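You operate a simulated robot arm through the tools that you are given. There is no shell and no other tool.

You run a simulated robot arm. Do the job below in one go: nothing can be reset, and whatever is moved stays where it is left.

JOB
Put things in order on the working space on the dining table. At the end: the red round glue brush stands where the teal pen tin stood; the grey duster stands where the yellow hand brush stood; the yellow hand brush is on the white saucer; the teal pen tin stands where the grey duster stood; whatever was shut is shut again. Leave all else as you found it, and nothing knocked over. Set down upright: yellow hand brush.

Only the result counts: the job must be done as asked and must still hold three seconds after the hand-in. Knocking over, shifting, dropping, spilling or breaking anything else fails it.

ROBOT AND FRAMES
A 6-joint arm with a two-finger parallel gripper, fixed in place. Base frame: the origin is at the foot of the arm, x ahead of it, y to its left, z up; the work surface is at about z = 0. Readings come in m, rad, newtons and seconds.
With the tool pointing down near the work surface it reaches from about 0.18 to 0.46 m from the base axis. Its first joint turns from -1.222 to 1.222 rad. Payload 1.9 kg.
The tool frame sits at the grasp point between the pads (the TCP): z along the fingers, y along the line on which they close. The tips reach 0.023 m beyond it. The gripper opens to 0.094 m. The fingers are 0.038 m wide and 0.01 m thick; the gripper's body (0.054 by 0.096 m) begins 0.039 m behind the TCP.
Orientation is that of the tool frame in the base frame, as a unit quaternion [x, y, z, w]. With the fingers straight down and closing along the base's y, the tool's x points along the base's -x, its y along +y and its z along -z.

CONTROLS
- The arm moves only by the tool play_rows. Its argument "moves" is a list of rows, each a list of 7 numbers: the shift along the base's x, y, z in units of 50 mm (1.0 is 50 mm), then the turn, a rotation vector about the base's x, y, z in units of 8 degrees (1.0 is 8 degrees), then the finger opening in mm, from 0 to 94. In form: [[x, y, z, ax, ay, az, claw], ...]. A call has 1 to 20 rows; each row shifts and turns the commanded pose from where the row before left it. A call with a number of a shift or a turn outside -1 to 1 is refused whole. A row lasts 0.2 s, in which the tool goes at most 0.05 m and 0.15 rad; a call with a longer step from one row to the next is refused whole, and so is a gripper value outside its range. A pose out of reach is approached as far as the arm can. The call stops where the force on the tool passes 40 N (or 10 N more than at its start, if that is more) or the arm is blocked; 0.2 s more then pass. The fingers move at their own pace (about 0.108 m/s each) and stop on an object; they squeeze with about 45 N. The grip force told is the motor's: it shows also when the fingers shut on nothing. Time passes only in rows, and 0.2 s behind the last, so rows that do not move let the fingers close. It gives the time, the measured TCP pose, the force on the tool (base axes), the opening and the grip force at its end, in the units of the frame above (readings bear some noise), with the torque about the TCP (base axes, N m) and any sound that the robot's microphone picked up.
- Cameras (640 x 400 px; columns grow to the right, rows downward): "scene" is fixed at [0.0501, 0.3069, 0.4256]; the picture's right is [-0.84, -0.55, 0.00], its down [-0.30, 0.46, -0.83] and it looks along [0.46, -0.70, -0.55] (base axes); focal length 271 px, centre (320, 200). "wrist" rides on the gripper at [0.087, 0.016, -0.074] in the tool frame; the picture's right is [-0.18, 0.98, 0.00], its down [-0.58, -0.11, -0.81] and it looks along [-0.79, -0.15, 0.59] (tool axes); focal length 243 px, centre (320, 200).
- camera(camera): a new picture of that camera. The clock stands still meanwhile.
- probe_pixels(camera, pixels): for up to 12 pixels [column, row] of the newest picture of that camera ("zoom" is the newest enlarged one), the place [x, y, z] in the base frame of the surface seen there, good to about 0.002 m. The clock stands still meanwhile.
- enlarge(camera, box): a new picture of the part [left, top, right, bottom] of that camera's present view, enlarged. The clock stands still meanwhile.
- sign_off(): hands the job in; it is judged then, once.

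Open the gripper and draw the arm clear of the work before you hand the job in, unless the task says otherwise.

The tools are called as a command line: name --pt "numbers of a row" for each row, then --argument value for the rest, lists and objects as JSON in quotes. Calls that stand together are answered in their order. play_rows: Moves the arm, as the interface text tells. Its arguments: {"type":"object","properties":{"moves":{"type":"array"}},"required":["moves"]} The other tools are called the same way: camera (camera) takes a picture; probe_pixels (camera, pixels) gives the place of the surface under pixels of a picture; enlarge (camera, box) takes an enlarged picture of a part of a camera's view; sign_off () hands the job in.

At the start:

```text
t: 0.0
tcp_pos: [0.2864, -0.0819, 0.2945]
tcp_rot: [0.001, 1.0, 0.0, 0.0]
wrist_force: [-0.2, -0.3, -0.1]
torque: [-0.02, 0.01, 0.0]
finger_gap: 0.094
finger_force: 0.0
```

scene: 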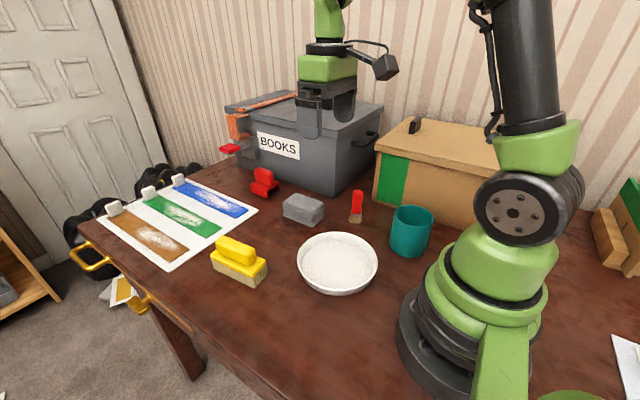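
wrist: 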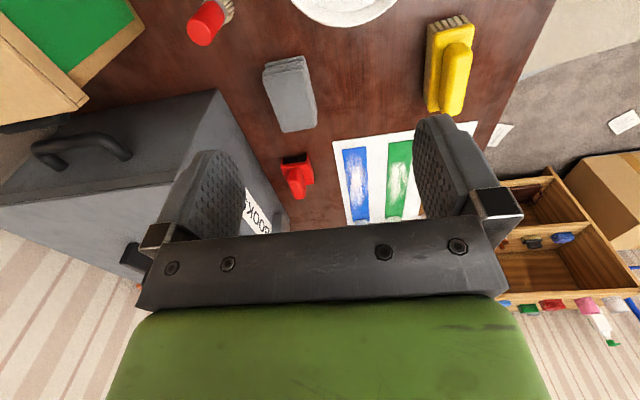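

I start by looking closely at the things on the table: the duster near (303,208), the red brush near (356,205), the teal tin near (411,230), the yellow brush near (240,260) and the saucer near (338,262).

enlarge --camera "scene" --box '[200, 150, 440, 300]'

enlarge --camera "wrist" --box '[160, 0, 520, 225]'

camera --camera "scene"

camera --camera "wrist"

```text
2.67 times, centred on (320, 225) of scene
```

zoom: 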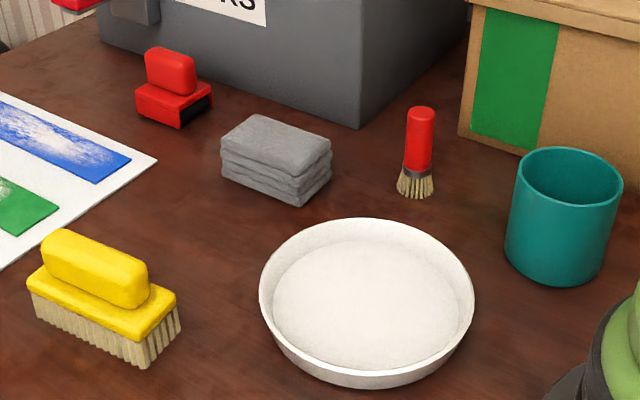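

```text
1.78 times, centred on (340, 112) of wrist
```

zoom: 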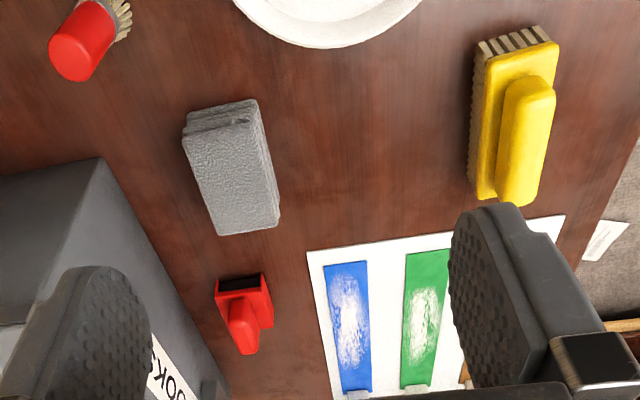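

```text
taken
```

scene: 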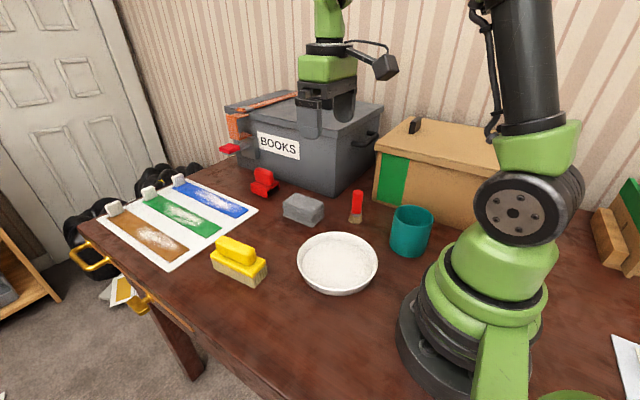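

```text
taken
```

wrist: 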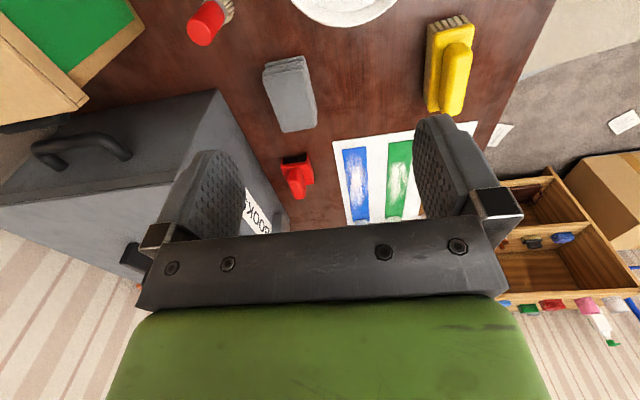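

The tin looks empty and nothing needs opening. I probe the surfaces of all the objects to find their places and sizes.

probe_pixels --camera "scene" --pixels '[[411, 208], [392, 212], [434, 214], [411, 255], [411, 245], [357, 193], [357, 200], [356, 208], [355, 220], [338, 262], [298, 262], [378, 262]]'

probe_pixels --camera "scene" --pixels '[[298, 194], [284, 206], [323, 204], [310, 212], [312, 225], [303, 203], [338, 233], [338, 292], [236, 247], [215, 254], [266, 265], [252, 285]]'

probe_pixels --camera "wrist" --pixels '[[264, 70], [302, 57], [280, 132], [316, 124], [290, 95], [430, 25], [472, 25], [429, 110], [460, 112], [455, 80], [203, 30], [228, 15]]'

```text
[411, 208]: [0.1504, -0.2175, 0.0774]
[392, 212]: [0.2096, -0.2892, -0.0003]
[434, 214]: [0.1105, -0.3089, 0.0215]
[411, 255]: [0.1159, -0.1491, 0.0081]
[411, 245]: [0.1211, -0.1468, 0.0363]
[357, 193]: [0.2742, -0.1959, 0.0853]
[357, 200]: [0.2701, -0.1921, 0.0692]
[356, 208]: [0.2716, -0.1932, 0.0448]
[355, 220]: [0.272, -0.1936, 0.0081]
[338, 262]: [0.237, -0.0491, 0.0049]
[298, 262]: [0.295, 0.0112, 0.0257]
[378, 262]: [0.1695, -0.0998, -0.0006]
```

```text
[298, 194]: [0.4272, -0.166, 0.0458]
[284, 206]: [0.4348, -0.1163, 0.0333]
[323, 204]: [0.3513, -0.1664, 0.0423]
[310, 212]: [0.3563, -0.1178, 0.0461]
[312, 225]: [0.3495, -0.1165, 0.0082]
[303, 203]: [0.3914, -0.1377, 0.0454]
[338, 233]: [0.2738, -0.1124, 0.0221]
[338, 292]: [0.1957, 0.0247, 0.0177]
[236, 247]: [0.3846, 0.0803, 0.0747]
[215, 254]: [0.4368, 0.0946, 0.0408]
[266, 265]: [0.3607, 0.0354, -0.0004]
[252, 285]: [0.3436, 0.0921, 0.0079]
```

```text
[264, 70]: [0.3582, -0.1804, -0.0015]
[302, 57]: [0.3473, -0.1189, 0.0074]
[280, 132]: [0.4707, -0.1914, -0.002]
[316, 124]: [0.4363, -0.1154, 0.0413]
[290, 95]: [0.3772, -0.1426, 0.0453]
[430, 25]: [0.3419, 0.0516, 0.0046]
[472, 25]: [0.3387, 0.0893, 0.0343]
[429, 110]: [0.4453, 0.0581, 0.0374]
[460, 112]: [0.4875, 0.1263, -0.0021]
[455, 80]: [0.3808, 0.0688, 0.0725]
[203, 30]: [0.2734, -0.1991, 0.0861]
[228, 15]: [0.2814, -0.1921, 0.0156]
```

Now zoomed views for exact edges of the tin and red brush, starting with the tin around (411,230).

enlarge --camera "scene" --box '[336, 180, 448, 270]'

```text
4.44 times, centred on (392, 225) of scene
```

zoom: 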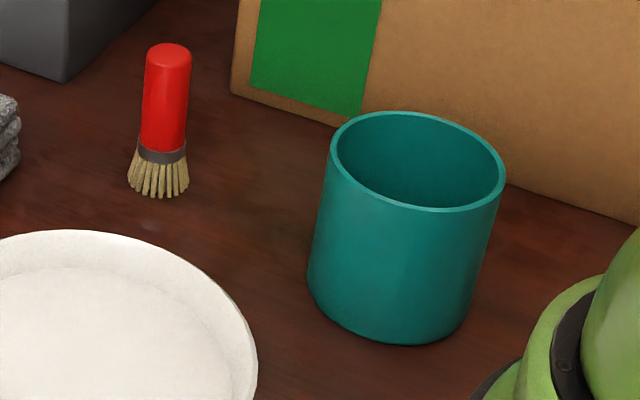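

The tin's rim is visible at zoom (333,150), (503,180), (415,114), (425,210); I probe those and the red brush.

probe_pixels --camera "zoom" --pixels '[[333, 152], [500, 185], [410, 114], [430, 210], [375, 195], [470, 135], [350, 270], [310, 270], [390, 340], [465, 310], [420, 200], [410, 160]]'

probe_pixels --camera "zoom" --pixels '[[168, 52], [149, 60], [188, 60], [145, 110], [188, 110], [166, 110], [140, 150], [184, 155], [131, 185], [187, 190], [160, 195], [160, 175]]'

```text
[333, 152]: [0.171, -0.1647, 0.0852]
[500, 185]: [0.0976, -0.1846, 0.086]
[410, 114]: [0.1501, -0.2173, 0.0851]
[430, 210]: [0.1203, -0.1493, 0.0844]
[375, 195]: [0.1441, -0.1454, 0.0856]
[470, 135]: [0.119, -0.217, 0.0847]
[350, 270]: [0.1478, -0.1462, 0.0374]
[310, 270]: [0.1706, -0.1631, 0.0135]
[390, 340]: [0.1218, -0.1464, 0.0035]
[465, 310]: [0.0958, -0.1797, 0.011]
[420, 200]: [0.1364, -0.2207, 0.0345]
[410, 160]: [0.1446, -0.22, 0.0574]
```

```text
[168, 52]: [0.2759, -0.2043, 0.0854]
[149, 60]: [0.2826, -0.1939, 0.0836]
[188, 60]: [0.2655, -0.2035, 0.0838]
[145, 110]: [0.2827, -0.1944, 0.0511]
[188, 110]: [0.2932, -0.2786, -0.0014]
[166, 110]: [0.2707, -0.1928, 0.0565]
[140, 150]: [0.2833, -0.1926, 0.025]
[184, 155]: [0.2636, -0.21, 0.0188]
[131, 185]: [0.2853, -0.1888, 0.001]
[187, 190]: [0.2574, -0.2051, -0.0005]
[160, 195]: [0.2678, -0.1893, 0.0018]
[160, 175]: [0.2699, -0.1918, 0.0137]
```

The tin's centre is about (0.136, -0.182), radius 38 mm, height 85 mm; the red brush is a 25 mm cylinder near (0.273,-0.201). Next I look closely at the yellow brush and the saucer.

enlarge --camera "scene" --box '[184, 220, 296, 290]'

```text
5.71 times, centred on (240, 255) of scene
```

zoom: 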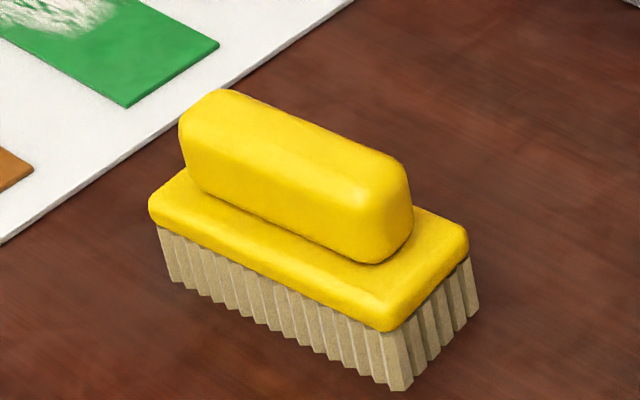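

I probe the yellow brush's handle, base block and bristle corners in this zoom.

probe_pixels --camera "zoom" --pixels '[[230, 100], [390, 170], [195, 125], [360, 195], [300, 150], [300, 220], [155, 212], [390, 320], [465, 240], [420, 222], [270, 260], [385, 255]]'

probe_pixels --camera "zoom" --pixels '[[160, 230], [172, 278], [405, 385], [475, 305], [385, 340], [468, 262], [410, 240], [200, 185], [360, 235], [290, 245], [300, 335], [440, 340]]'

probe_pixels --camera "wrist" --pixels '[[451, 105], [447, 110], [444, 55], [472, 55], [455, 48], [464, 70], [441, 100], [460, 105], [468, 40], [432, 40], [430, 100], [427, 70]]'

```text
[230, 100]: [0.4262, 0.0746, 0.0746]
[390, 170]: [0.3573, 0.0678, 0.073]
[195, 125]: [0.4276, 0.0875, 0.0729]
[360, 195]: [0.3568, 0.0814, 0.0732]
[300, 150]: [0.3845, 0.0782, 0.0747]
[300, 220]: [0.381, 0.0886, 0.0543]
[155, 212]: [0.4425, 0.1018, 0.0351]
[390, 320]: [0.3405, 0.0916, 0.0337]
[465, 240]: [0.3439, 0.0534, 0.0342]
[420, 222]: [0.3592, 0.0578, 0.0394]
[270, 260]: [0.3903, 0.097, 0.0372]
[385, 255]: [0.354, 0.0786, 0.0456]
```

```text
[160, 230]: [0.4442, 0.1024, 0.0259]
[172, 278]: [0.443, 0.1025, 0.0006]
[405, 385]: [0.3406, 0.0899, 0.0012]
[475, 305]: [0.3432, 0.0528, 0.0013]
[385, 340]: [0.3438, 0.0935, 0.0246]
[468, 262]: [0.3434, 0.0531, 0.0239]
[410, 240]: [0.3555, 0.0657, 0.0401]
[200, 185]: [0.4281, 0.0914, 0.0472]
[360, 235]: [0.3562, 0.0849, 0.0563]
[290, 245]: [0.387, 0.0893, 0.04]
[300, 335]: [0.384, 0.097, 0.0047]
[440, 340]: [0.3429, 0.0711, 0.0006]
```

```text
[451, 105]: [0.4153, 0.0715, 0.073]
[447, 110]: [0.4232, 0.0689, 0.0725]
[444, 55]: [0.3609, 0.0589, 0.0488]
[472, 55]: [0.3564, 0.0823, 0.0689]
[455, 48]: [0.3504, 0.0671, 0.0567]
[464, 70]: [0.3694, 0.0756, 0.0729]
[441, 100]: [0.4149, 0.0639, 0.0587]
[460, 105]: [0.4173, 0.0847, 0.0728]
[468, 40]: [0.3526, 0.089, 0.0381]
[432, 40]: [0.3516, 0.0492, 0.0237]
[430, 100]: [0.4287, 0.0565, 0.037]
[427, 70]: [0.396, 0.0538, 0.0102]
```

The yellow brush's centre is about (0.393, 0.077), its axis turned +5.5°, with a handle 27 mm wide from z 0.04 to 0.075. Now the saucer and duster.

enlarge --camera "scene" --box '[274, 225, 402, 305]'

```text
5.00 times, centred on (338, 265) of scene
```

zoom: 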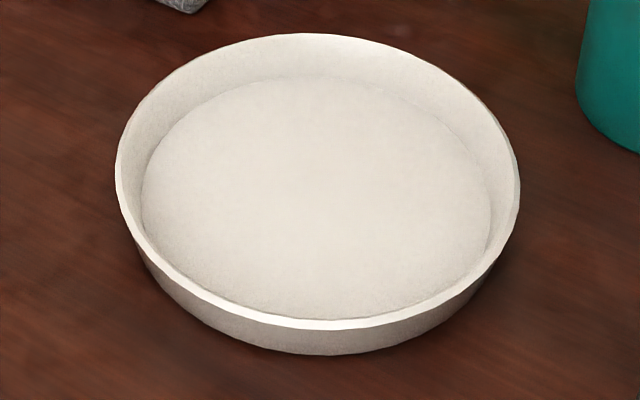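

The saucer is a low-walled dish with a floor spanning zoom (142..492, 78..318); I probe the rim and floor edges.

probe_pixels --camera "zoom" --pixels '[[119, 170], [517, 190], [310, 37], [330, 325], [160, 100], [480, 110], [200, 283], [470, 275], [148, 180], [485, 200], [310, 85], [330, 310]]'

probe_pixels --camera "zoom" --pixels '[[310, 60], [500, 170], [130, 150], [200, 110], [440, 130], [200, 260], [440, 270], [320, 200], [330, 345], [170, 290], [310, 70], [310, 78]]'

```text
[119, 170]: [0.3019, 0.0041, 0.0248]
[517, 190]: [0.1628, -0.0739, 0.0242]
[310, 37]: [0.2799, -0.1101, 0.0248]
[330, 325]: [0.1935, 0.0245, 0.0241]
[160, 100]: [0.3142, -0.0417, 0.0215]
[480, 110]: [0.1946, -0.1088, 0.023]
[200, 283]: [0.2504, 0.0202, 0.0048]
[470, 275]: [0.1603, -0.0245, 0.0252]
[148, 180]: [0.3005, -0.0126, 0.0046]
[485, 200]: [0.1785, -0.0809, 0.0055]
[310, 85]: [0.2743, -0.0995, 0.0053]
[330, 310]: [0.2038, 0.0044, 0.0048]
```

```text
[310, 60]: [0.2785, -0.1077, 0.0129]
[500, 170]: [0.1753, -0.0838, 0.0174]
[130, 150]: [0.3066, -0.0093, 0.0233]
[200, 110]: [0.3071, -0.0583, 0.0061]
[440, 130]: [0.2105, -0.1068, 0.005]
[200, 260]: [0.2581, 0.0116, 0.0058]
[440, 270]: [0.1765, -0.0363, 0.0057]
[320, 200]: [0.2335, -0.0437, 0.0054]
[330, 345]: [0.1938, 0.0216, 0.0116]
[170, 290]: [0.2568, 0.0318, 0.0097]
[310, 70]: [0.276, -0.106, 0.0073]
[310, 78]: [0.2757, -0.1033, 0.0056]
```

The saucer centre is about (0.2365,-0.042), rim radius 80 mm, floor radius ~72 mm at z 0.005, so the brush fits flat. Now I measure the duster and the boxes beside it.

enlarge --camera "scene" --box '[240, 160, 368, 240]'

probe_pixels --camera "scene" --pixels '[[331, 192], [250, 165], [375, 135], [330, 130], [232, 107], [379, 148], [377, 190], [420, 215], [420, 160], [480, 170], [412, 125], [373, 200]]'

```text
5.00 times, centred on (304, 200) of scene
```

zoom: 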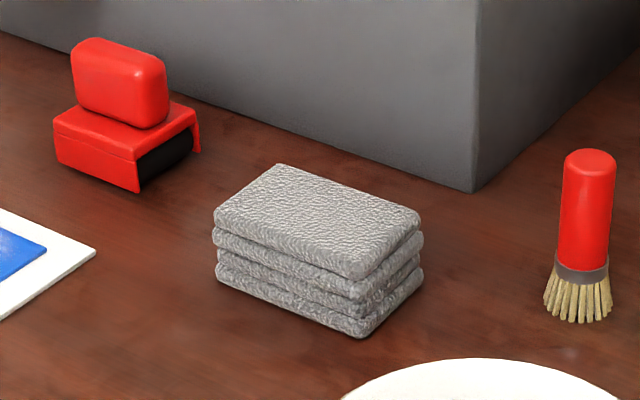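

```text
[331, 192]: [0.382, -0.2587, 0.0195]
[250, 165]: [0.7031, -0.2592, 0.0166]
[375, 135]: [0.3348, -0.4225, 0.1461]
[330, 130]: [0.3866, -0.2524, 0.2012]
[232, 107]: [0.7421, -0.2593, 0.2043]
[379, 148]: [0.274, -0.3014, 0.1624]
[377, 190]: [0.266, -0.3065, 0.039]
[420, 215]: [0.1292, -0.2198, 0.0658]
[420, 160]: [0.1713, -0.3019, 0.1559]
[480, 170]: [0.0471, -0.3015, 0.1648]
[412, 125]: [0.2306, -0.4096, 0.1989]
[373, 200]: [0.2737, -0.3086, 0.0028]
```

I probe the duster's edges in the zoom (top corners at (285,165), (418,212), (355,275), (215,215)).

probe_pixels --camera "zoom" --pixels '[[287, 168], [414, 212], [354, 270], [218, 214], [318, 212], [222, 275], [358, 332], [420, 280], [285, 285], [390, 290], [216, 240], [350, 290]]'

probe_pixels --camera "wrist" --pixels '[[265, 75], [302, 65], [283, 130], [314, 123], [271, 100], [276, 120], [310, 90], [268, 85], [300, 60], [270, 64], [298, 128], [285, 70]]'

```text
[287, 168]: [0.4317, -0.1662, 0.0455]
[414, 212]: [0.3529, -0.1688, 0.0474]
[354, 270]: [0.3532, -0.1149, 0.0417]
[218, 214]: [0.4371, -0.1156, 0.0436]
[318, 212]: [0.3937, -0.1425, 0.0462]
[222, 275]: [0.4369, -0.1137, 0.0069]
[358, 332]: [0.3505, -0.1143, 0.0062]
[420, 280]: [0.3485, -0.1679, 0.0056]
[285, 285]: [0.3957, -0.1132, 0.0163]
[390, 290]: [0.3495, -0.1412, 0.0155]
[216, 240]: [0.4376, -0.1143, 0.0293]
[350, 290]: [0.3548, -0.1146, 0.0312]
```

```text
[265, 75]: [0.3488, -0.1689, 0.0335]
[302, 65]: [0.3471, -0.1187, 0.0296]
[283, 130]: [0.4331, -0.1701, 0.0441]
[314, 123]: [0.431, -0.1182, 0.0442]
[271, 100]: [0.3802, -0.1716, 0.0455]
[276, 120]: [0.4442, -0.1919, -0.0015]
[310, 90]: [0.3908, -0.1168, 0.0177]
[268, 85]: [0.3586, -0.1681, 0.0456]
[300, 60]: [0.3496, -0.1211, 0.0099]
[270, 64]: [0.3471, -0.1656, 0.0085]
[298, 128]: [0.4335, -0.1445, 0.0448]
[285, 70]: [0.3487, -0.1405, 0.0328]
```

Duster centre is (0.393,-0.1425), axis-aligned, 90×58×46 mm. Plan: yellow→saucer, duster→yellow's spot, tin→duster's spot, red brush→tin's spot. First I move above the yellow brush with the gripper turned +5.5°.

play_rows --pt "0.355 0.528 -0.48 0 0 0.115 94" --pt "0.355 0.528 -0.48 0 0 0.115 94" --pt "0.355 0.528 -0.48 0 0 0.115 94" --pt "0.355 0.528 -0.48 0 0 0.115 94" --pt "0.355 0.528 -0.48 0 0 0.115 94" --pt "0.355 0.528 -0.48 0 0 0.115 94" --pt "0 0 0 0 0 0 94" --pt "0 0 0 0 0 0 94"

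```text
t: 1.8
tcp_pos: [0.3956, 0.0766, 0.1458]
tcp_rot: [-0.048, 0.999, 0.0, 0.0]
wrist_force: [-0.9, 0.4, -1.0]
torque: [0.05, 0.02, 0.01]
finger_gap: 0.094
finger_force: 0.0
```

The reading is (0.3956, 0.0766, 0.1458), a few mm off the command. I check with the wrist and scene pictures.

camera --camera "wrist"

camera --camera "scene"

play_rows --pt "0 0 0 0 0 0 94"

```text
taken
```

wrist: 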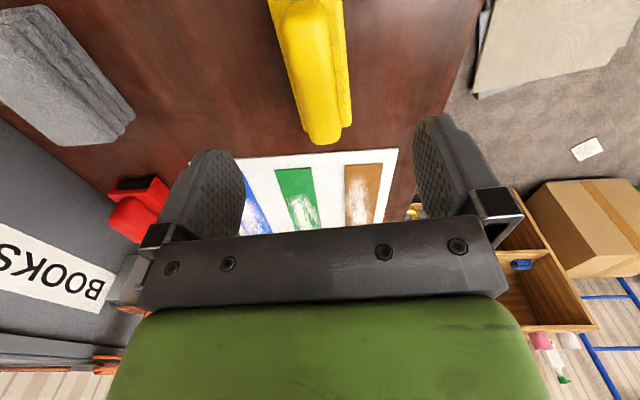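

```text
taken
```

scene: 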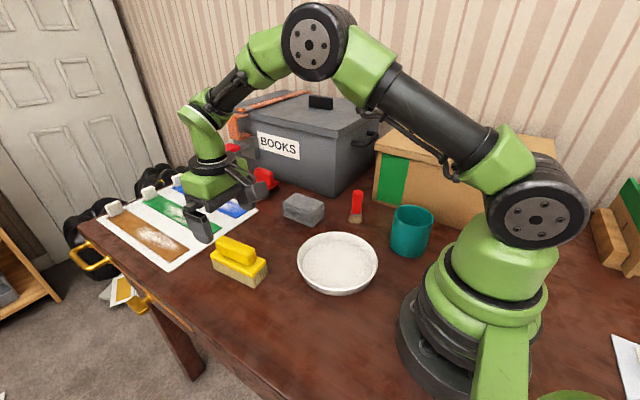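

```text
t: 2.2
tcp_pos: [0.3971, 0.0766, 0.1453]
tcp_rot: [-0.048, 0.999, 0.0, -0.001]
wrist_force: [-0.3, -0.2, -0.2]
torque: [0.01, -0.05, 0.02]
finger_gap: 0.094
finger_force: 0.0
```

The measured pose drifted slightly (x 0.397, z 0.145), so I probe the finger pads in the wrist image to see where the tool truly is, and the brush handle for comparison.

camera --camera "wrist"

probe_pixels --camera "wrist" --pixels '[[215, 152], [240, 165], [240, 225], [435, 118], [418, 125], [417, 190], [430, 200], [225, 200], [320, 135], [300, 60], [345, 95], [290, 30]]'

```text
taken
```

wrist: 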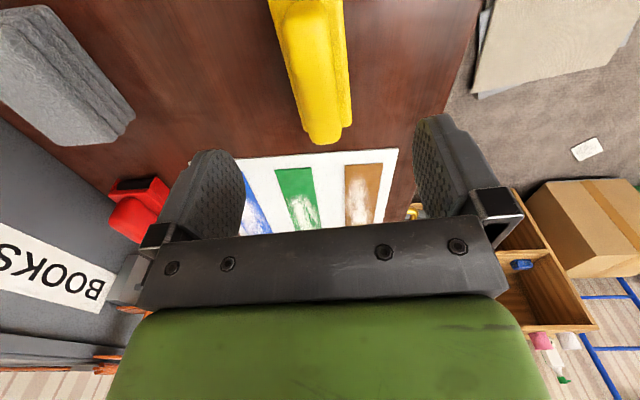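

```text
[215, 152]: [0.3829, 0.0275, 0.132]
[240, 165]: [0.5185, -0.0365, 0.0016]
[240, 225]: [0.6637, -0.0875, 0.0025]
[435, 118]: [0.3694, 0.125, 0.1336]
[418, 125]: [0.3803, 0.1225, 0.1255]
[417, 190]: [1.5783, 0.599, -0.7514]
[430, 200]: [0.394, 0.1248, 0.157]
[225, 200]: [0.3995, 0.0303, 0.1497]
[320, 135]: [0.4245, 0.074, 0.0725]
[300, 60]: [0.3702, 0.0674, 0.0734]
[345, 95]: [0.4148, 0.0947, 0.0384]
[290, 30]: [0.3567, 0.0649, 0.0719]
```

The pads straddle y 0.029–0.124, centred on the brush at 0.0765. I lower most of the way, nudging x back 4 mm, and read the pose again.

play_rows --pt "-0.04 0 -0.4 0 0 0 80" --pt "-0.04 0 -0.4 0 0 0 70" --pt "0 0 -0.3 0 0 0 60" --pt "0 0 0 0 0 0 60" --pt "0 0 0 0 0 0 60"

```text
t: 3.4
tcp_pos: [0.3915, 0.0776, 0.0945]
tcp_rot: [-0.048, 0.999, 0.0, 0.0]
wrist_force: [0.5, 0.2, 1.2]
torque: [0.0, 0.01, -0.01]
finger_gap: 0.0601
finger_force: 0.1
```

Now at z 0.0945; I lower a further 26 mm so the tips reach about z 0.046, just above the block.

play_rows --pt "0 0 -0.3 0 0 0 60" --pt "0 0 -0.2 0 0 0 60" --pt "0 0 0 0 0 0 60" --pt "0 0 0 0 0 0 60"

camera --camera "scene"

enlarge --camera "scene" --box '[176, 170, 304, 290]'

```text
t: 4.4
tcp_pos: [0.3901, 0.0749, 0.069]
tcp_rot: [-0.047, 0.999, 0.0, 0.0]
wrist_force: [-0.8, -1.3, 0.0]
torque: [0.0, -0.05, 0.02]
finger_gap: 0.0599
finger_force: 0.1
```

```text
taken
```

scene: 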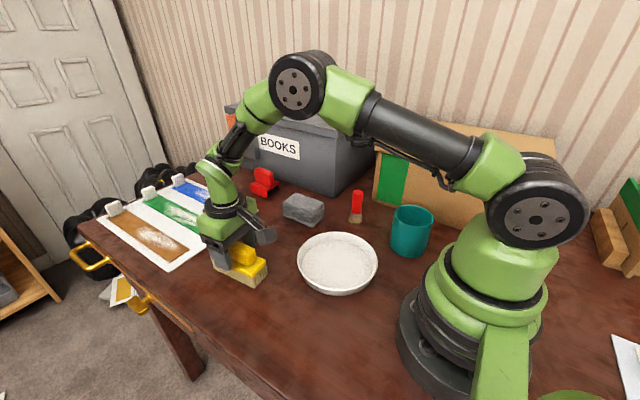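

```text
3.33 times, centred on (240, 230) of scene
```

zoom: 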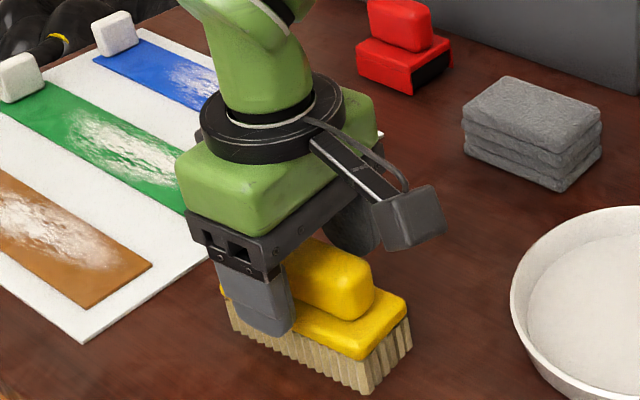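

The finger (zoom (255,300)) looks nearer the brush's far end than expected; I probe its surface to see where it truly is.

probe_pixels --camera "zoom" --pixels '[[220, 300], [240, 300], [265, 300], [288, 310], [265, 325], [293, 300], [255, 320], [240, 245], [285, 262], [380, 300], [365, 335], [230, 290]]'

play_rows --pt "0 0 0 0 0 0 60"

```text
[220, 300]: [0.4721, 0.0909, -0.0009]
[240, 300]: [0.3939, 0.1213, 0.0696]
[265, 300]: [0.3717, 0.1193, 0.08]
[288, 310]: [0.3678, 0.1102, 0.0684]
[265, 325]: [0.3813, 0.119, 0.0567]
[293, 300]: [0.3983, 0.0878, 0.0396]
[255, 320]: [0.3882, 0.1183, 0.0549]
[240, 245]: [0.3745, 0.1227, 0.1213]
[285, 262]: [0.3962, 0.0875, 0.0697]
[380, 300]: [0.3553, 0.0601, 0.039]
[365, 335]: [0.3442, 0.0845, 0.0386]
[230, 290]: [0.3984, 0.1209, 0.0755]
```

```text
t: 4.8
tcp_pos: [0.3897, 0.0759, 0.0674]
tcp_rot: [-0.048, 0.999, 0.0, 0.0]
wrist_force: [0.5, 0.4, 0.2]
torque: [0.0, 0.02, -0.02]
finger_gap: 0.0601
finger_force: 0.0
```

The finger spans x 0.368–0.405, straddling the handle well. I close the gripper on the handle.

play_rows --pt "0 0 0 0 0 0 10" --pt "0 0 0 0 0 0 10" --pt "0 0 0 0 0 0 10"

```text
t: 5.6
tcp_pos: [0.3902, 0.0757, 0.0687]
tcp_rot: [-0.047, 0.999, 0.0, 0.0]
wrist_force: [0.4, -0.3, 1.1]
torque: [-0.03, -0.03, 0.0]
finger_gap: 0.0253
finger_force: 44.9
```

Gripped at 25 mm with 45 N. I lift straight up about 70 mm and check the hold.

play_rows --pt "0 0 0.3 0 0 0 10" --pt "0 0 0.5 0 0 0 10" --pt "0 0 0.6 0 0 0 10" --pt "0 0 0 0 0 0 10" --pt "0 0 0 0 0 0 10"

camera --camera "scene"

```text
t: 6.8
tcp_pos: [0.3887, 0.0759, 0.1403]
tcp_rot: [-0.048, 0.999, -0.001, 0.0]
wrist_force: [-0.1, 0.5, -0.8]
torque: [-0.01, 0.01, 0.01]
finger_gap: 0.0253
finger_force: 45.1
```

```text
taken
```

scene: 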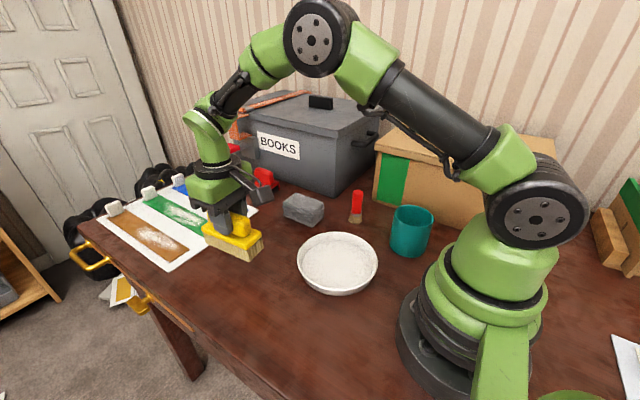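

The brush hangs level in the gripper. I carry it to above the saucer centre, 155 mm back and 118 mm right.

play_rows --pt "-0.3 -0.23 0 0 0 0 10" --pt "-0.6 -0.46 0 0 0 0 10" --pt "-0.65 -0.49 0 0 0 0 10" --pt "-0.65 -0.49 0 0 0 0 10" --pt "-0.6 -0.46 0 0 0 0 10" --pt "-0.3 -0.23 0 0 0 0 10" --pt "0 0 0 0 0 0 10" --pt "0 0 0 0 0 0 10"

camera --camera "scene"

camera --camera "wrist"

```text
t: 8.6
tcp_pos: [0.2345, -0.0419, 0.1403]
tcp_rot: [-0.048, 0.999, 0.0, 0.0]
wrist_force: [0.7, 0.2, -1.2]
torque: [0.04, 0.0, 0.01]
finger_gap: 0.0256
finger_force: 45.5
```

```text
taken
```

scene: 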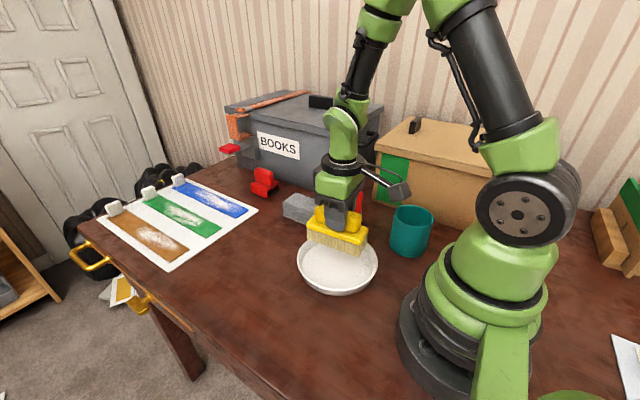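

```text
taken
```

wrist: 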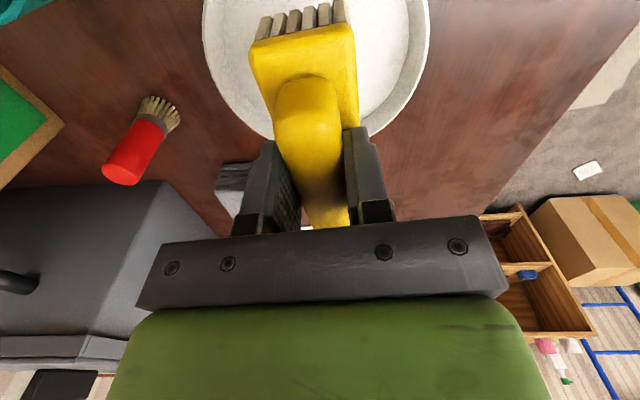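

The brush hangs above the saucer. I probe the bristle corners in the scene picture (around (308,238), (367,250)) to check centring and height.

enlarge --camera "scene" --box '[274, 195, 402, 305]'

```text
3.64 times, centred on (338, 250) of scene
```

zoom: 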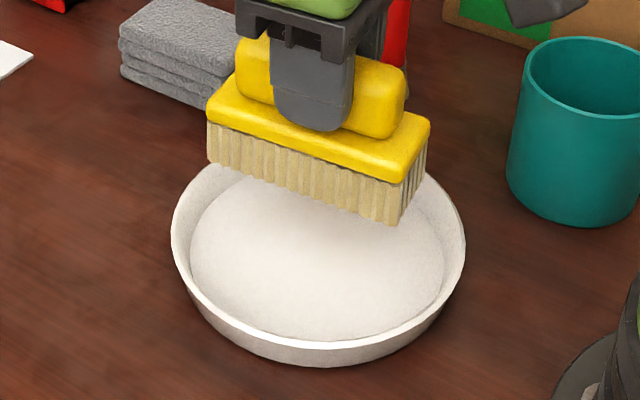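

I probe the brush's lower corners and edges in this zoom.

probe_pixels --camera "zoom" --pixels '[[210, 158], [394, 220], [422, 180], [209, 128], [400, 180], [426, 125], [300, 190], [410, 195]]'

```text
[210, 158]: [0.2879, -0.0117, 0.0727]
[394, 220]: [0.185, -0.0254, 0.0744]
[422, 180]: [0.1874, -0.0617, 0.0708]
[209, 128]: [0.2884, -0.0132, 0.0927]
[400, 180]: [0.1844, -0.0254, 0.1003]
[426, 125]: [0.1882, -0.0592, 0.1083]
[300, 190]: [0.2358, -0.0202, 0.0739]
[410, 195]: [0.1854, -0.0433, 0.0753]
```

The brush is centred to within 2 mm over the saucer with its bristles at z ≈ 0.073. I lower 60 mm, then check.

play_rows --pt "-0.01 -0.02 -0.4 0 0 0 10" --pt "0 -0.02 -0.4 0 0 0 10" --pt "0 0 -0.3 0 0 0 10" --pt "0 0 -0.1 0 0 0 10" --pt "0 0 0 0 0 0 10" --pt "0 0 0 0 0 0 10"

```text
t: 10.0
tcp_pos: [0.2326, -0.0434, 0.0789]
tcp_rot: [-0.048, 0.999, 0.0, 0.0]
wrist_force: [0.2, -0.8, -1.3]
torque: [0.01, 0.0, 0.01]
finger_gap: 0.0253
finger_force: 44.8
```

Now z 0.0789, about 5 mm above contact. I lower in 1 mm steps until contact shows.

play_rows --pt "0 0 -0.02 0 0 0 10" --pt "0 0 -0.02 0 0 0 10" --pt "0 0 -0.02 0 0 0 10" --pt "0 0 -0.02 0 0 0 10" --pt "0 0 0 0 0 0 10"

enlarge --camera "scene" --box '[274, 195, 402, 305]'

```text
t: 11.2
tcp_pos: [0.2345, -0.0454, 0.0761]
tcp_rot: [-0.048, 0.999, 0.0, 0.001]
wrist_force: [-0.3, 0.4, -0.9]
torque: [-0.01, -0.02, -0.02]
finger_gap: 0.0252
finger_force: 45.0
```

```text
3.64 times, centred on (338, 250) of scene
```

zoom: 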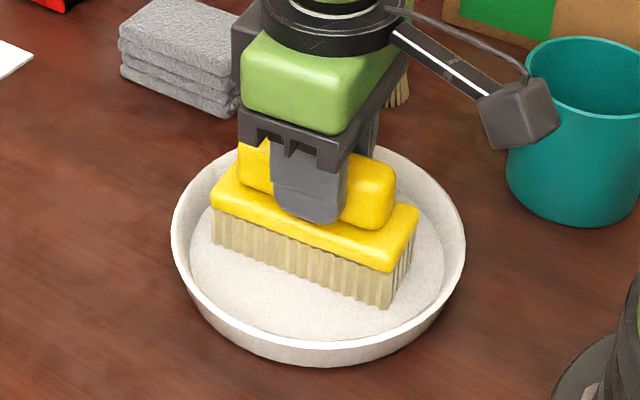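

No contact force yet; I probe the bristle bottoms at zoom (213,243), (385,303) and (410,255).

probe_pixels --camera "zoom" --pixels '[[214, 240], [385, 302], [408, 262], [300, 270], [385, 312], [214, 255], [300, 282], [415, 215], [390, 265], [213, 195]]'

```text
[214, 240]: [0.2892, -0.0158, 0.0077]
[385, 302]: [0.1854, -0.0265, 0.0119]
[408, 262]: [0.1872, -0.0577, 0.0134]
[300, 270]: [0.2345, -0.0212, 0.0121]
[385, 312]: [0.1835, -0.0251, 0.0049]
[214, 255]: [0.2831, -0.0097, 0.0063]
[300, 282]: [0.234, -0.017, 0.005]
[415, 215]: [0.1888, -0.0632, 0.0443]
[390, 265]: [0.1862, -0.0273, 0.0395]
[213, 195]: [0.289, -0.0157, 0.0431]
```

The bristle bottoms are about 2–3 mm above the floor (z 0.005). I continue in 0.5–1 mm steps.

play_rows --pt "0 0 -0.02 0 0 0 10" --pt "0 0 -0.01 0 0 0 10" --pt "0 0 0 0 0 0 10"

```text
t: 12.0
tcp_pos: [0.2356, -0.0454, 0.074]
tcp_rot: [-0.047, 0.999, 0.0, 0.001]
wrist_force: [-1.8, 4.8, 36.1]
torque: [0.14, -0.03, -0.03]
finger_gap: 0.0253
finger_force: 45.2
```

Contact shows (36 N up). I ease up a hair, then open the fingers to release.

play_rows --pt "0 0 0.015 0 0 0 10" --pt "0 0 0 0 0 0 10"

```text
t: 12.6
tcp_pos: [0.2342, -0.0451, 0.0751]
tcp_rot: [-0.048, 0.999, 0.0, -0.001]
wrist_force: [0.4, -0.3, -1.8]
torque: [0.03, -0.01, 0.02]
finger_gap: 0.025
finger_force: 45.6
```

Now the force is near zero with the brush within a millimetre of the floor. I open the fingers and rise slowly.

play_rows --pt "0 0 -0.008 0 0 0 10" --pt "0 0 0 0 0 0 35" --pt "0 0 0 0 0 0 60" --pt "0 0 0 0 0 0 60" --pt "0 0 0.3 0 0 0 60" --pt "0 0 0.6 0 0 0 60" --pt "0 0 0.8 0 0 0 60" --pt "0 0 0 0 0 0 60"

camera --camera "scene"

```text
t: 14.4
tcp_pos: [0.2341, -0.0452, 0.1614]
tcp_rot: [-0.048, 0.999, 0.0, 0.0]
wrist_force: [0.2, -0.1, 0.4]
torque: [0.01, 0.02, 0.02]
finger_gap: 0.0601
finger_force: 0.1
```

```text
taken
```

scene: 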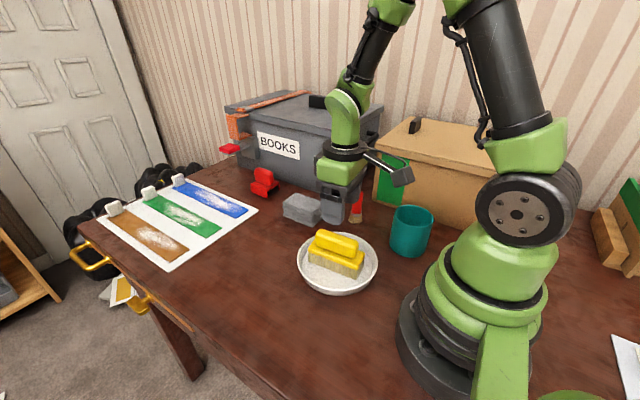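

The yellow brush stands upright on the saucer. Next the duster: I move above (0.393,-0.1425), turning the gripper back by 5.5° and opening fully.

play_rows --pt "0.3 -0.18 0 0 0 -0.11 94" --pt "0.6 -0.37 0 0 0 -0.12 94" --pt "0.7 -0.43 0 0 0 -0.12 94" --pt "0.7 -0.43 0 0 0 -0.12 94" --pt "0.6 -0.37 -0.2 0 0 -0.12 94" --pt "0.28 -0.17 -0.4 0 0 -0.1 94" --pt "0 0 0 0 0 0 94" --pt "0 0 0 0 0 0 94"

camera --camera "scene"

camera --camera "wrist"

```text
t: 16.2
tcp_pos: [0.3969, -0.144, 0.1305]
tcp_rot: [0.001, 1.0, 0.001, 0.001]
wrist_force: [0.1, -0.2, 0.9]
torque: [-0.03, -0.02, -0.02]
finger_gap: 0.094
finger_force: 0.0
```

```text
taken
```

scene: 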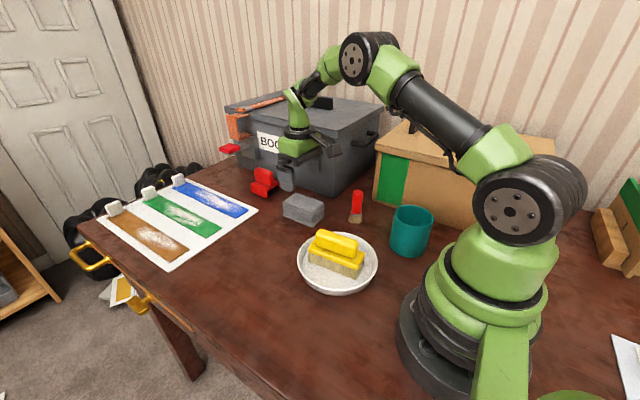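

```text
taken
```

wrist: 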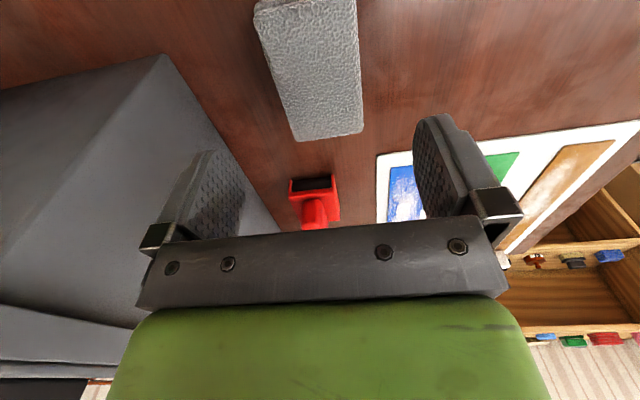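

The gripper straddles the duster (y -0.144 vs -0.1425). I lower 85 mm with a small x/y correction and check.

play_rows --pt "-0.04 0.02 -0.5 0 0 0 94" --pt "-0.04 0.01 -0.5 0 0 0 94" --pt "0 0 -0.4 0 0 0 94" --pt "0 0 -0.25 0 0 0 94" --pt "0 0 0 0 0 0 94" --pt "0 0 0 0 0 0 94"

enlarge --camera "scene" --box '[240, 130, 368, 250]'

```text
t: 17.6
tcp_pos: [0.3907, -0.1378, 0.0478]
tcp_rot: [0.001, 1.0, 0.0, 0.0]
wrist_force: [-0.5, 1.0, 0.4]
torque: [-0.02, -0.01, 0.02]
finger_gap: 0.0939
finger_force: 0.1
```

```text
3.33 times, centred on (304, 190) of scene
```

zoom: 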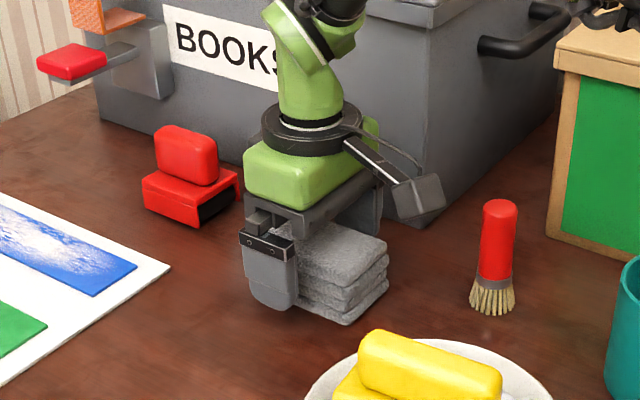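

The fingers are down both sides of the duster. I shift y by -3 mm and lower 15 mm more.

play_rows --pt "0.02 -0.06 -0.15 0 0 0 94" --pt "0 0 -0.12 0 0 0 94" --pt "0 0 0 0 0 0 94" --pt "0 0 0 0 0 0 94"

```text
t: 18.6
tcp_pos: [0.3905, -0.1416, 0.0335]
tcp_rot: [0.001, 1.0, 0.0, 0.0]
wrist_force: [0.3, 0.9, 0.0]
torque: [0.01, 0.0, 0.0]
finger_gap: 0.0941
finger_force: 0.1
```

The pose is (0.3905, -0.1416, 0.0335), tips about 10 mm above the table. I close on the duster.

play_rows --pt "0 0 0 0 0 0 70" --pt "0 0 0 0 0 0 40" --pt "0 0 0 0 0 0 40" --pt "0 0 0 0 0 0 40"

enlarge --camera "scene" --box '[240, 130, 368, 250]'

```text
t: 19.6
tcp_pos: [0.3908, -0.1425, 0.0337]
tcp_rot: [0.001, 1.0, 0.0, 0.0]
wrist_force: [0.2, 0.9, 0.8]
torque: [0.03, -0.04, 0.02]
finger_gap: 0.0591
finger_force: 45.1
```

```text
3.33 times, centred on (304, 190) of scene
```

zoom: 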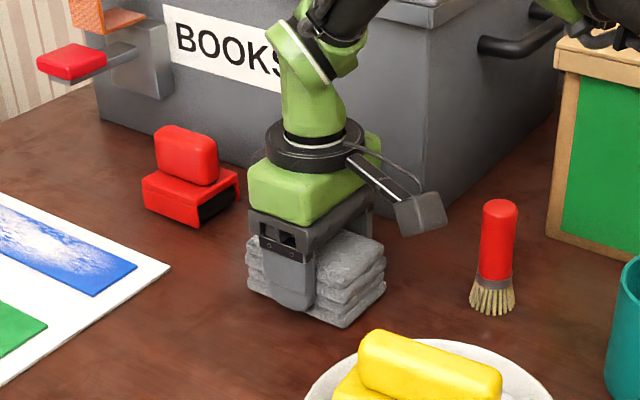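

Gripped at 59 mm. I lift the duster 60 mm.

play_rows --pt "0 0 0.3 0 0 0 40" --pt "0 0 0.5 0 0 0 40" --pt "0 0 0.4 0 0 0 40" --pt "0 0 0 0 0 0 40" --pt "0 0 0 0 0 0 40"

enlarge --camera "scene" --box '[240, 110, 368, 230]'

```text
t: 20.8
tcp_pos: [0.3905, -0.1423, 0.0939]
tcp_rot: [0.0, 1.0, 0.0, -0.001]
wrist_force: [0.2, 0.1, -0.1]
torque: [-0.02, 0.04, 0.0]
finger_gap: 0.0589
finger_force: 45.6
```

```text
3.33 times, centred on (304, 170) of scene
```

zoom: 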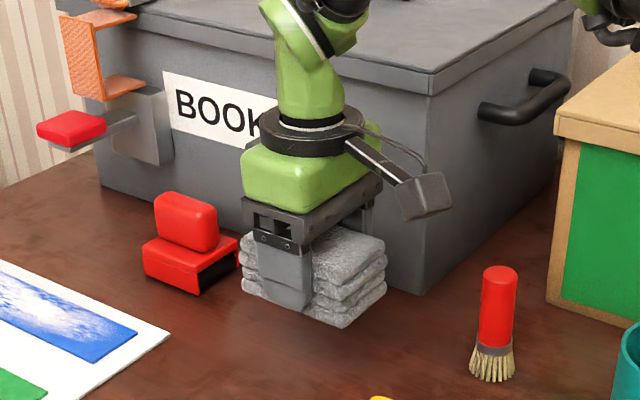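

The duster hangs level. I carry it 219 mm in +y to above the yellow brush's old place.

play_rows --pt "0 0.4 0 0 0 0 40" --pt "0 0.85 0 0 0 0 40" --pt "0 0.9 0 0 0 0 40" --pt "0 0.9 0 0 0 0 40" --pt "0 0.85 0 0 0 0 40" --pt "0 0.48 0 0 0 0 40" --pt "0 0 0 0 0 0 40" --pt "0 0 0 0 0 0 40"

enlarge --camera "scene" --box '[176, 170, 304, 290]'

```text
t: 22.6
tcp_pos: [0.3916, 0.0781, 0.0945]
tcp_rot: [0.001, 1.0, 0.0, 0.0]
wrist_force: [-0.1, 0.8, -0.5]
torque: [0.0, 0.02, 0.01]
finger_gap: 0.0595
finger_force: 44.8
```

```text
3.33 times, centred on (240, 230) of scene
```

zoom: 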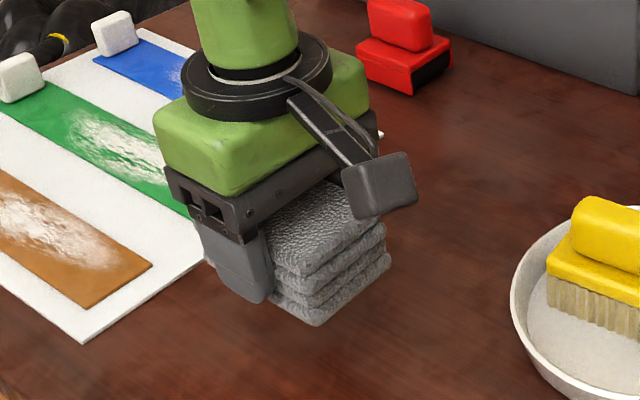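

I probe the duster's near corners and the chart's near edge to be sure the landing place is clear.

probe_pixels --camera "zoom" --pixels '[[316, 318], [388, 262], [308, 270], [384, 220], [276, 300], [350, 290], [205, 258], [85, 335], [150, 298], [300, 240]]'

```text
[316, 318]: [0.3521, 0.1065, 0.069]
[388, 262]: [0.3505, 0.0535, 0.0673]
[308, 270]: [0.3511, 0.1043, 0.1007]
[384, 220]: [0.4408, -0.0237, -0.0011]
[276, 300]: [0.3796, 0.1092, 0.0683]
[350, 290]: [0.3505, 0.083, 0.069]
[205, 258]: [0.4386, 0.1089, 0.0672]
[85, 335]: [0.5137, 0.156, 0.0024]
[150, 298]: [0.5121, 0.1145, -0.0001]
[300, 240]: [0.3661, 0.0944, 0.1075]
```

Duster centre is (0.3946,0.080), target (0.3934,0.0775): I trim by (-1,-2.5) mm and lower 55 mm.

play_rows --pt "-0.02 -0.05 -0.3 0 0 0 40" --pt "0 0 -0.4 0 0 0 40" --pt "0 0 -0.3 0 0 0 40" --pt "0 0 -0.1 0 0 0 40" --pt "0 0 0 0 0 0 40" --pt "0 0 0 0 0 0 40"

```text
t: 24.0
tcp_pos: [0.389, 0.0741, 0.0399]
tcp_rot: [0.001, 1.0, 0.0, 0.0]
wrist_force: [-0.4, 0.0, -0.9]
torque: [-0.01, 0.01, -0.01]
finger_gap: 0.0595
finger_force: 44.7
```

z is 0.0399; contact should come near 0.034. I lower in 1 mm steps.

play_rows --pt "0 0 -0.02 0 0 0 40" --pt "0 0 -0.02 0 0 0 40" --pt "0 0 -0.02 0 0 0 40" --pt "0 0 -0.02 0 0 0 40" --pt "0 0 0 0 0 0 40"

enlarge --camera "scene" --box '[176, 190, 304, 310]'

```text
t: 25.2
tcp_pos: [0.39, 0.0733, 0.0353]
tcp_rot: [0.001, 1.0, 0.0, 0.0]
wrist_force: [0.3, -0.5, -0.4]
torque: [0.0, 0.01, -0.02]
finger_gap: 0.0593
finger_force: 44.9
```

```text
3.33 times, centred on (240, 250) of scene
```

zoom: 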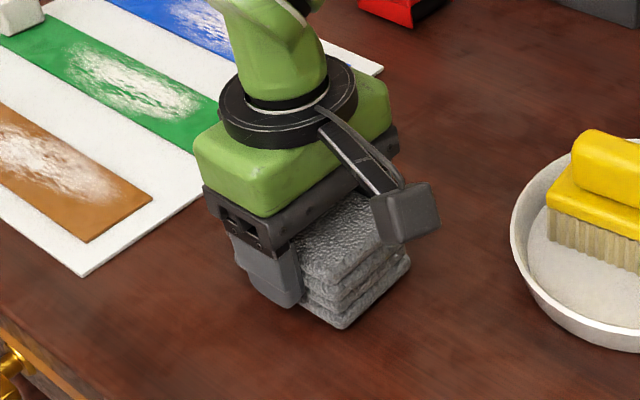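

I probe the near lower edge of the duster to confirm its place before the last millimetre or two.

probe_pixels --camera "zoom" --pixels '[[342, 322], [405, 270], [305, 305], [370, 300], [342, 300], [408, 258], [308, 270], [302, 240]]'

play_rows --pt "0 0.01 -0.015 0 0 0 40" --pt "0 0 0 0 0 0 40"

```text
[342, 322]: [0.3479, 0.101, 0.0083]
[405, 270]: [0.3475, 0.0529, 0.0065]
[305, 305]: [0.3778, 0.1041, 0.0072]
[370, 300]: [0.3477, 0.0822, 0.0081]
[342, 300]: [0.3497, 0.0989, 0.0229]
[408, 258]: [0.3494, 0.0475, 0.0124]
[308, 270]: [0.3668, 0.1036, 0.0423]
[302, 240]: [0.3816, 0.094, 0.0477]
```

```text
t: 25.8
tcp_pos: [0.3896, 0.0736, 0.0339]
tcp_rot: [0.001, 1.0, 0.0, 0.0]
wrist_force: [0.3, 0.7, -0.1]
torque: [0.0, 0.02, -0.01]
finger_gap: 0.0592
finger_force: 45.3
```

The duster centre is now about (0.3925, 0.0757), 2 mm off; I nudge y +1.5 mm and go down another millimetre.

play_rows --pt "0.01 0.035 0 0 0 0 40" --pt "0 0 -0.015 0 0 0 40" --pt "0 0 -0.01 0 0 0 40" --pt "0 0 0 0 0 0 40"

```text
t: 26.8
tcp_pos: [0.3895, 0.0751, 0.0338]
tcp_rot: [0.001, 1.0, 0.001, 0.001]
wrist_force: [-7.9, 7.7, 25.0]
torque: [0.01, 0.47, -0.06]
finger_gap: 0.0594
finger_force: 45.3
```

Contact (25 N). I ease up slightly, then open and rise.

play_rows --pt "0 0 0.01 0 0 0 40" --pt "0 0 0 0 0 0 70" --pt "0 0 0 0 0 0 94" --pt "0 0 0 0 0 0 94" --pt "0 0 0.3 0 0 0 94" --pt "0 0 0.6 0 0 0 94" --pt "0 0 0.9 0 0 0 94" --pt "0 0 0.4 0 0 0 94" --pt "0 0 0 0 0 0 94"

enlarge --camera "scene" --box '[176, 190, 304, 310]'

```text
t: 28.8
tcp_pos: [0.389, 0.0768, 0.141]
tcp_rot: [0.0, 1.0, 0.0, 0.0]
wrist_force: [0.5, -0.6, -0.5]
torque: [-0.01, -0.01, -0.02]
finger_gap: 0.0942
finger_force: 0.1
```

```text
3.33 times, centred on (240, 250) of scene
```

zoom: 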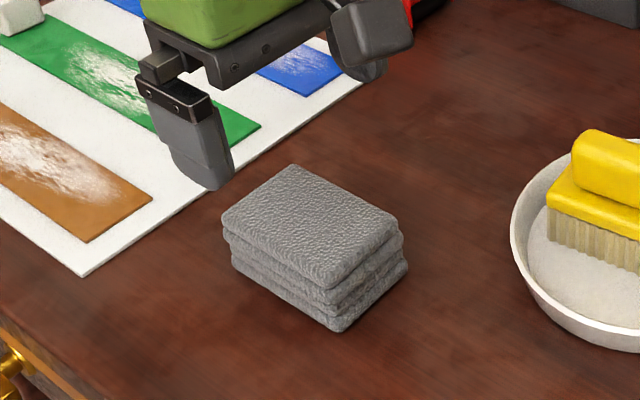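

The duster stands squarely in its new place. Next is the teal tin at (0.136,-0.182); I rise a little and travel above it with the gripper fully open.

play_rows --pt "-0.28 -0.288 0.3 0 0 0 94" --pt "-0.562 -0.576 0.2 0 0 0 94" --pt "-0.562 -0.576 0.1 0 0 0 94" --pt "-0.562 -0.576 0 0 0 0 94" --pt "-0.562 -0.576 0 0 0 0 94" --pt "-0.562 -0.576 0 0 0 0 94" --pt "-0.562 -0.576 0 0 0 0 94" --pt "-0.562 -0.576 0 0 0 0 94" --pt "-0.562 -0.576 0 0 0 0 94" --pt "-0.28 -0.288 0 0 0 0 94" --pt "0 0 0 0 0 0 94" --pt "0 0 0 0 0 0 94"

camera --camera "scene"

camera --camera "wrist"

```text
t: 31.4
tcp_pos: [0.1353, -0.1833, 0.1749]
tcp_rot: [-0.001, 1.0, 0.0, 0.0]
wrist_force: [-0.7, -0.2, 0.3]
torque: [0.03, -0.01, 0.02]
finger_gap: 0.0939
finger_force: 0.1
```

```text
taken
```

scene: 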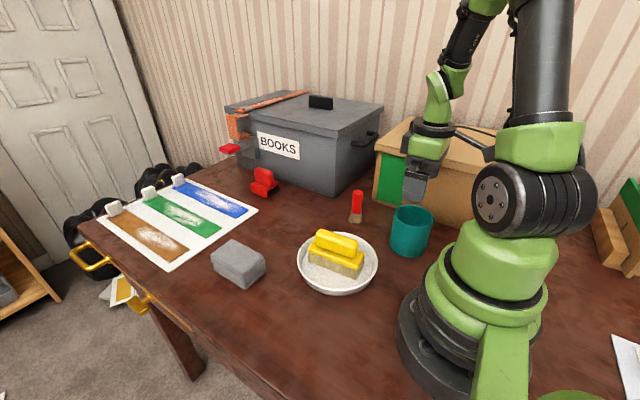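

```text
taken
```

wrist: 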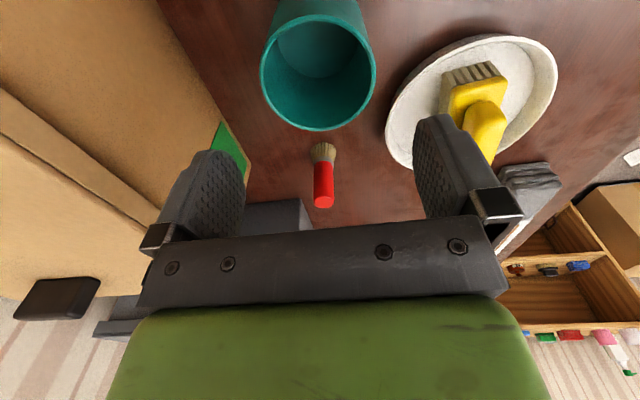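

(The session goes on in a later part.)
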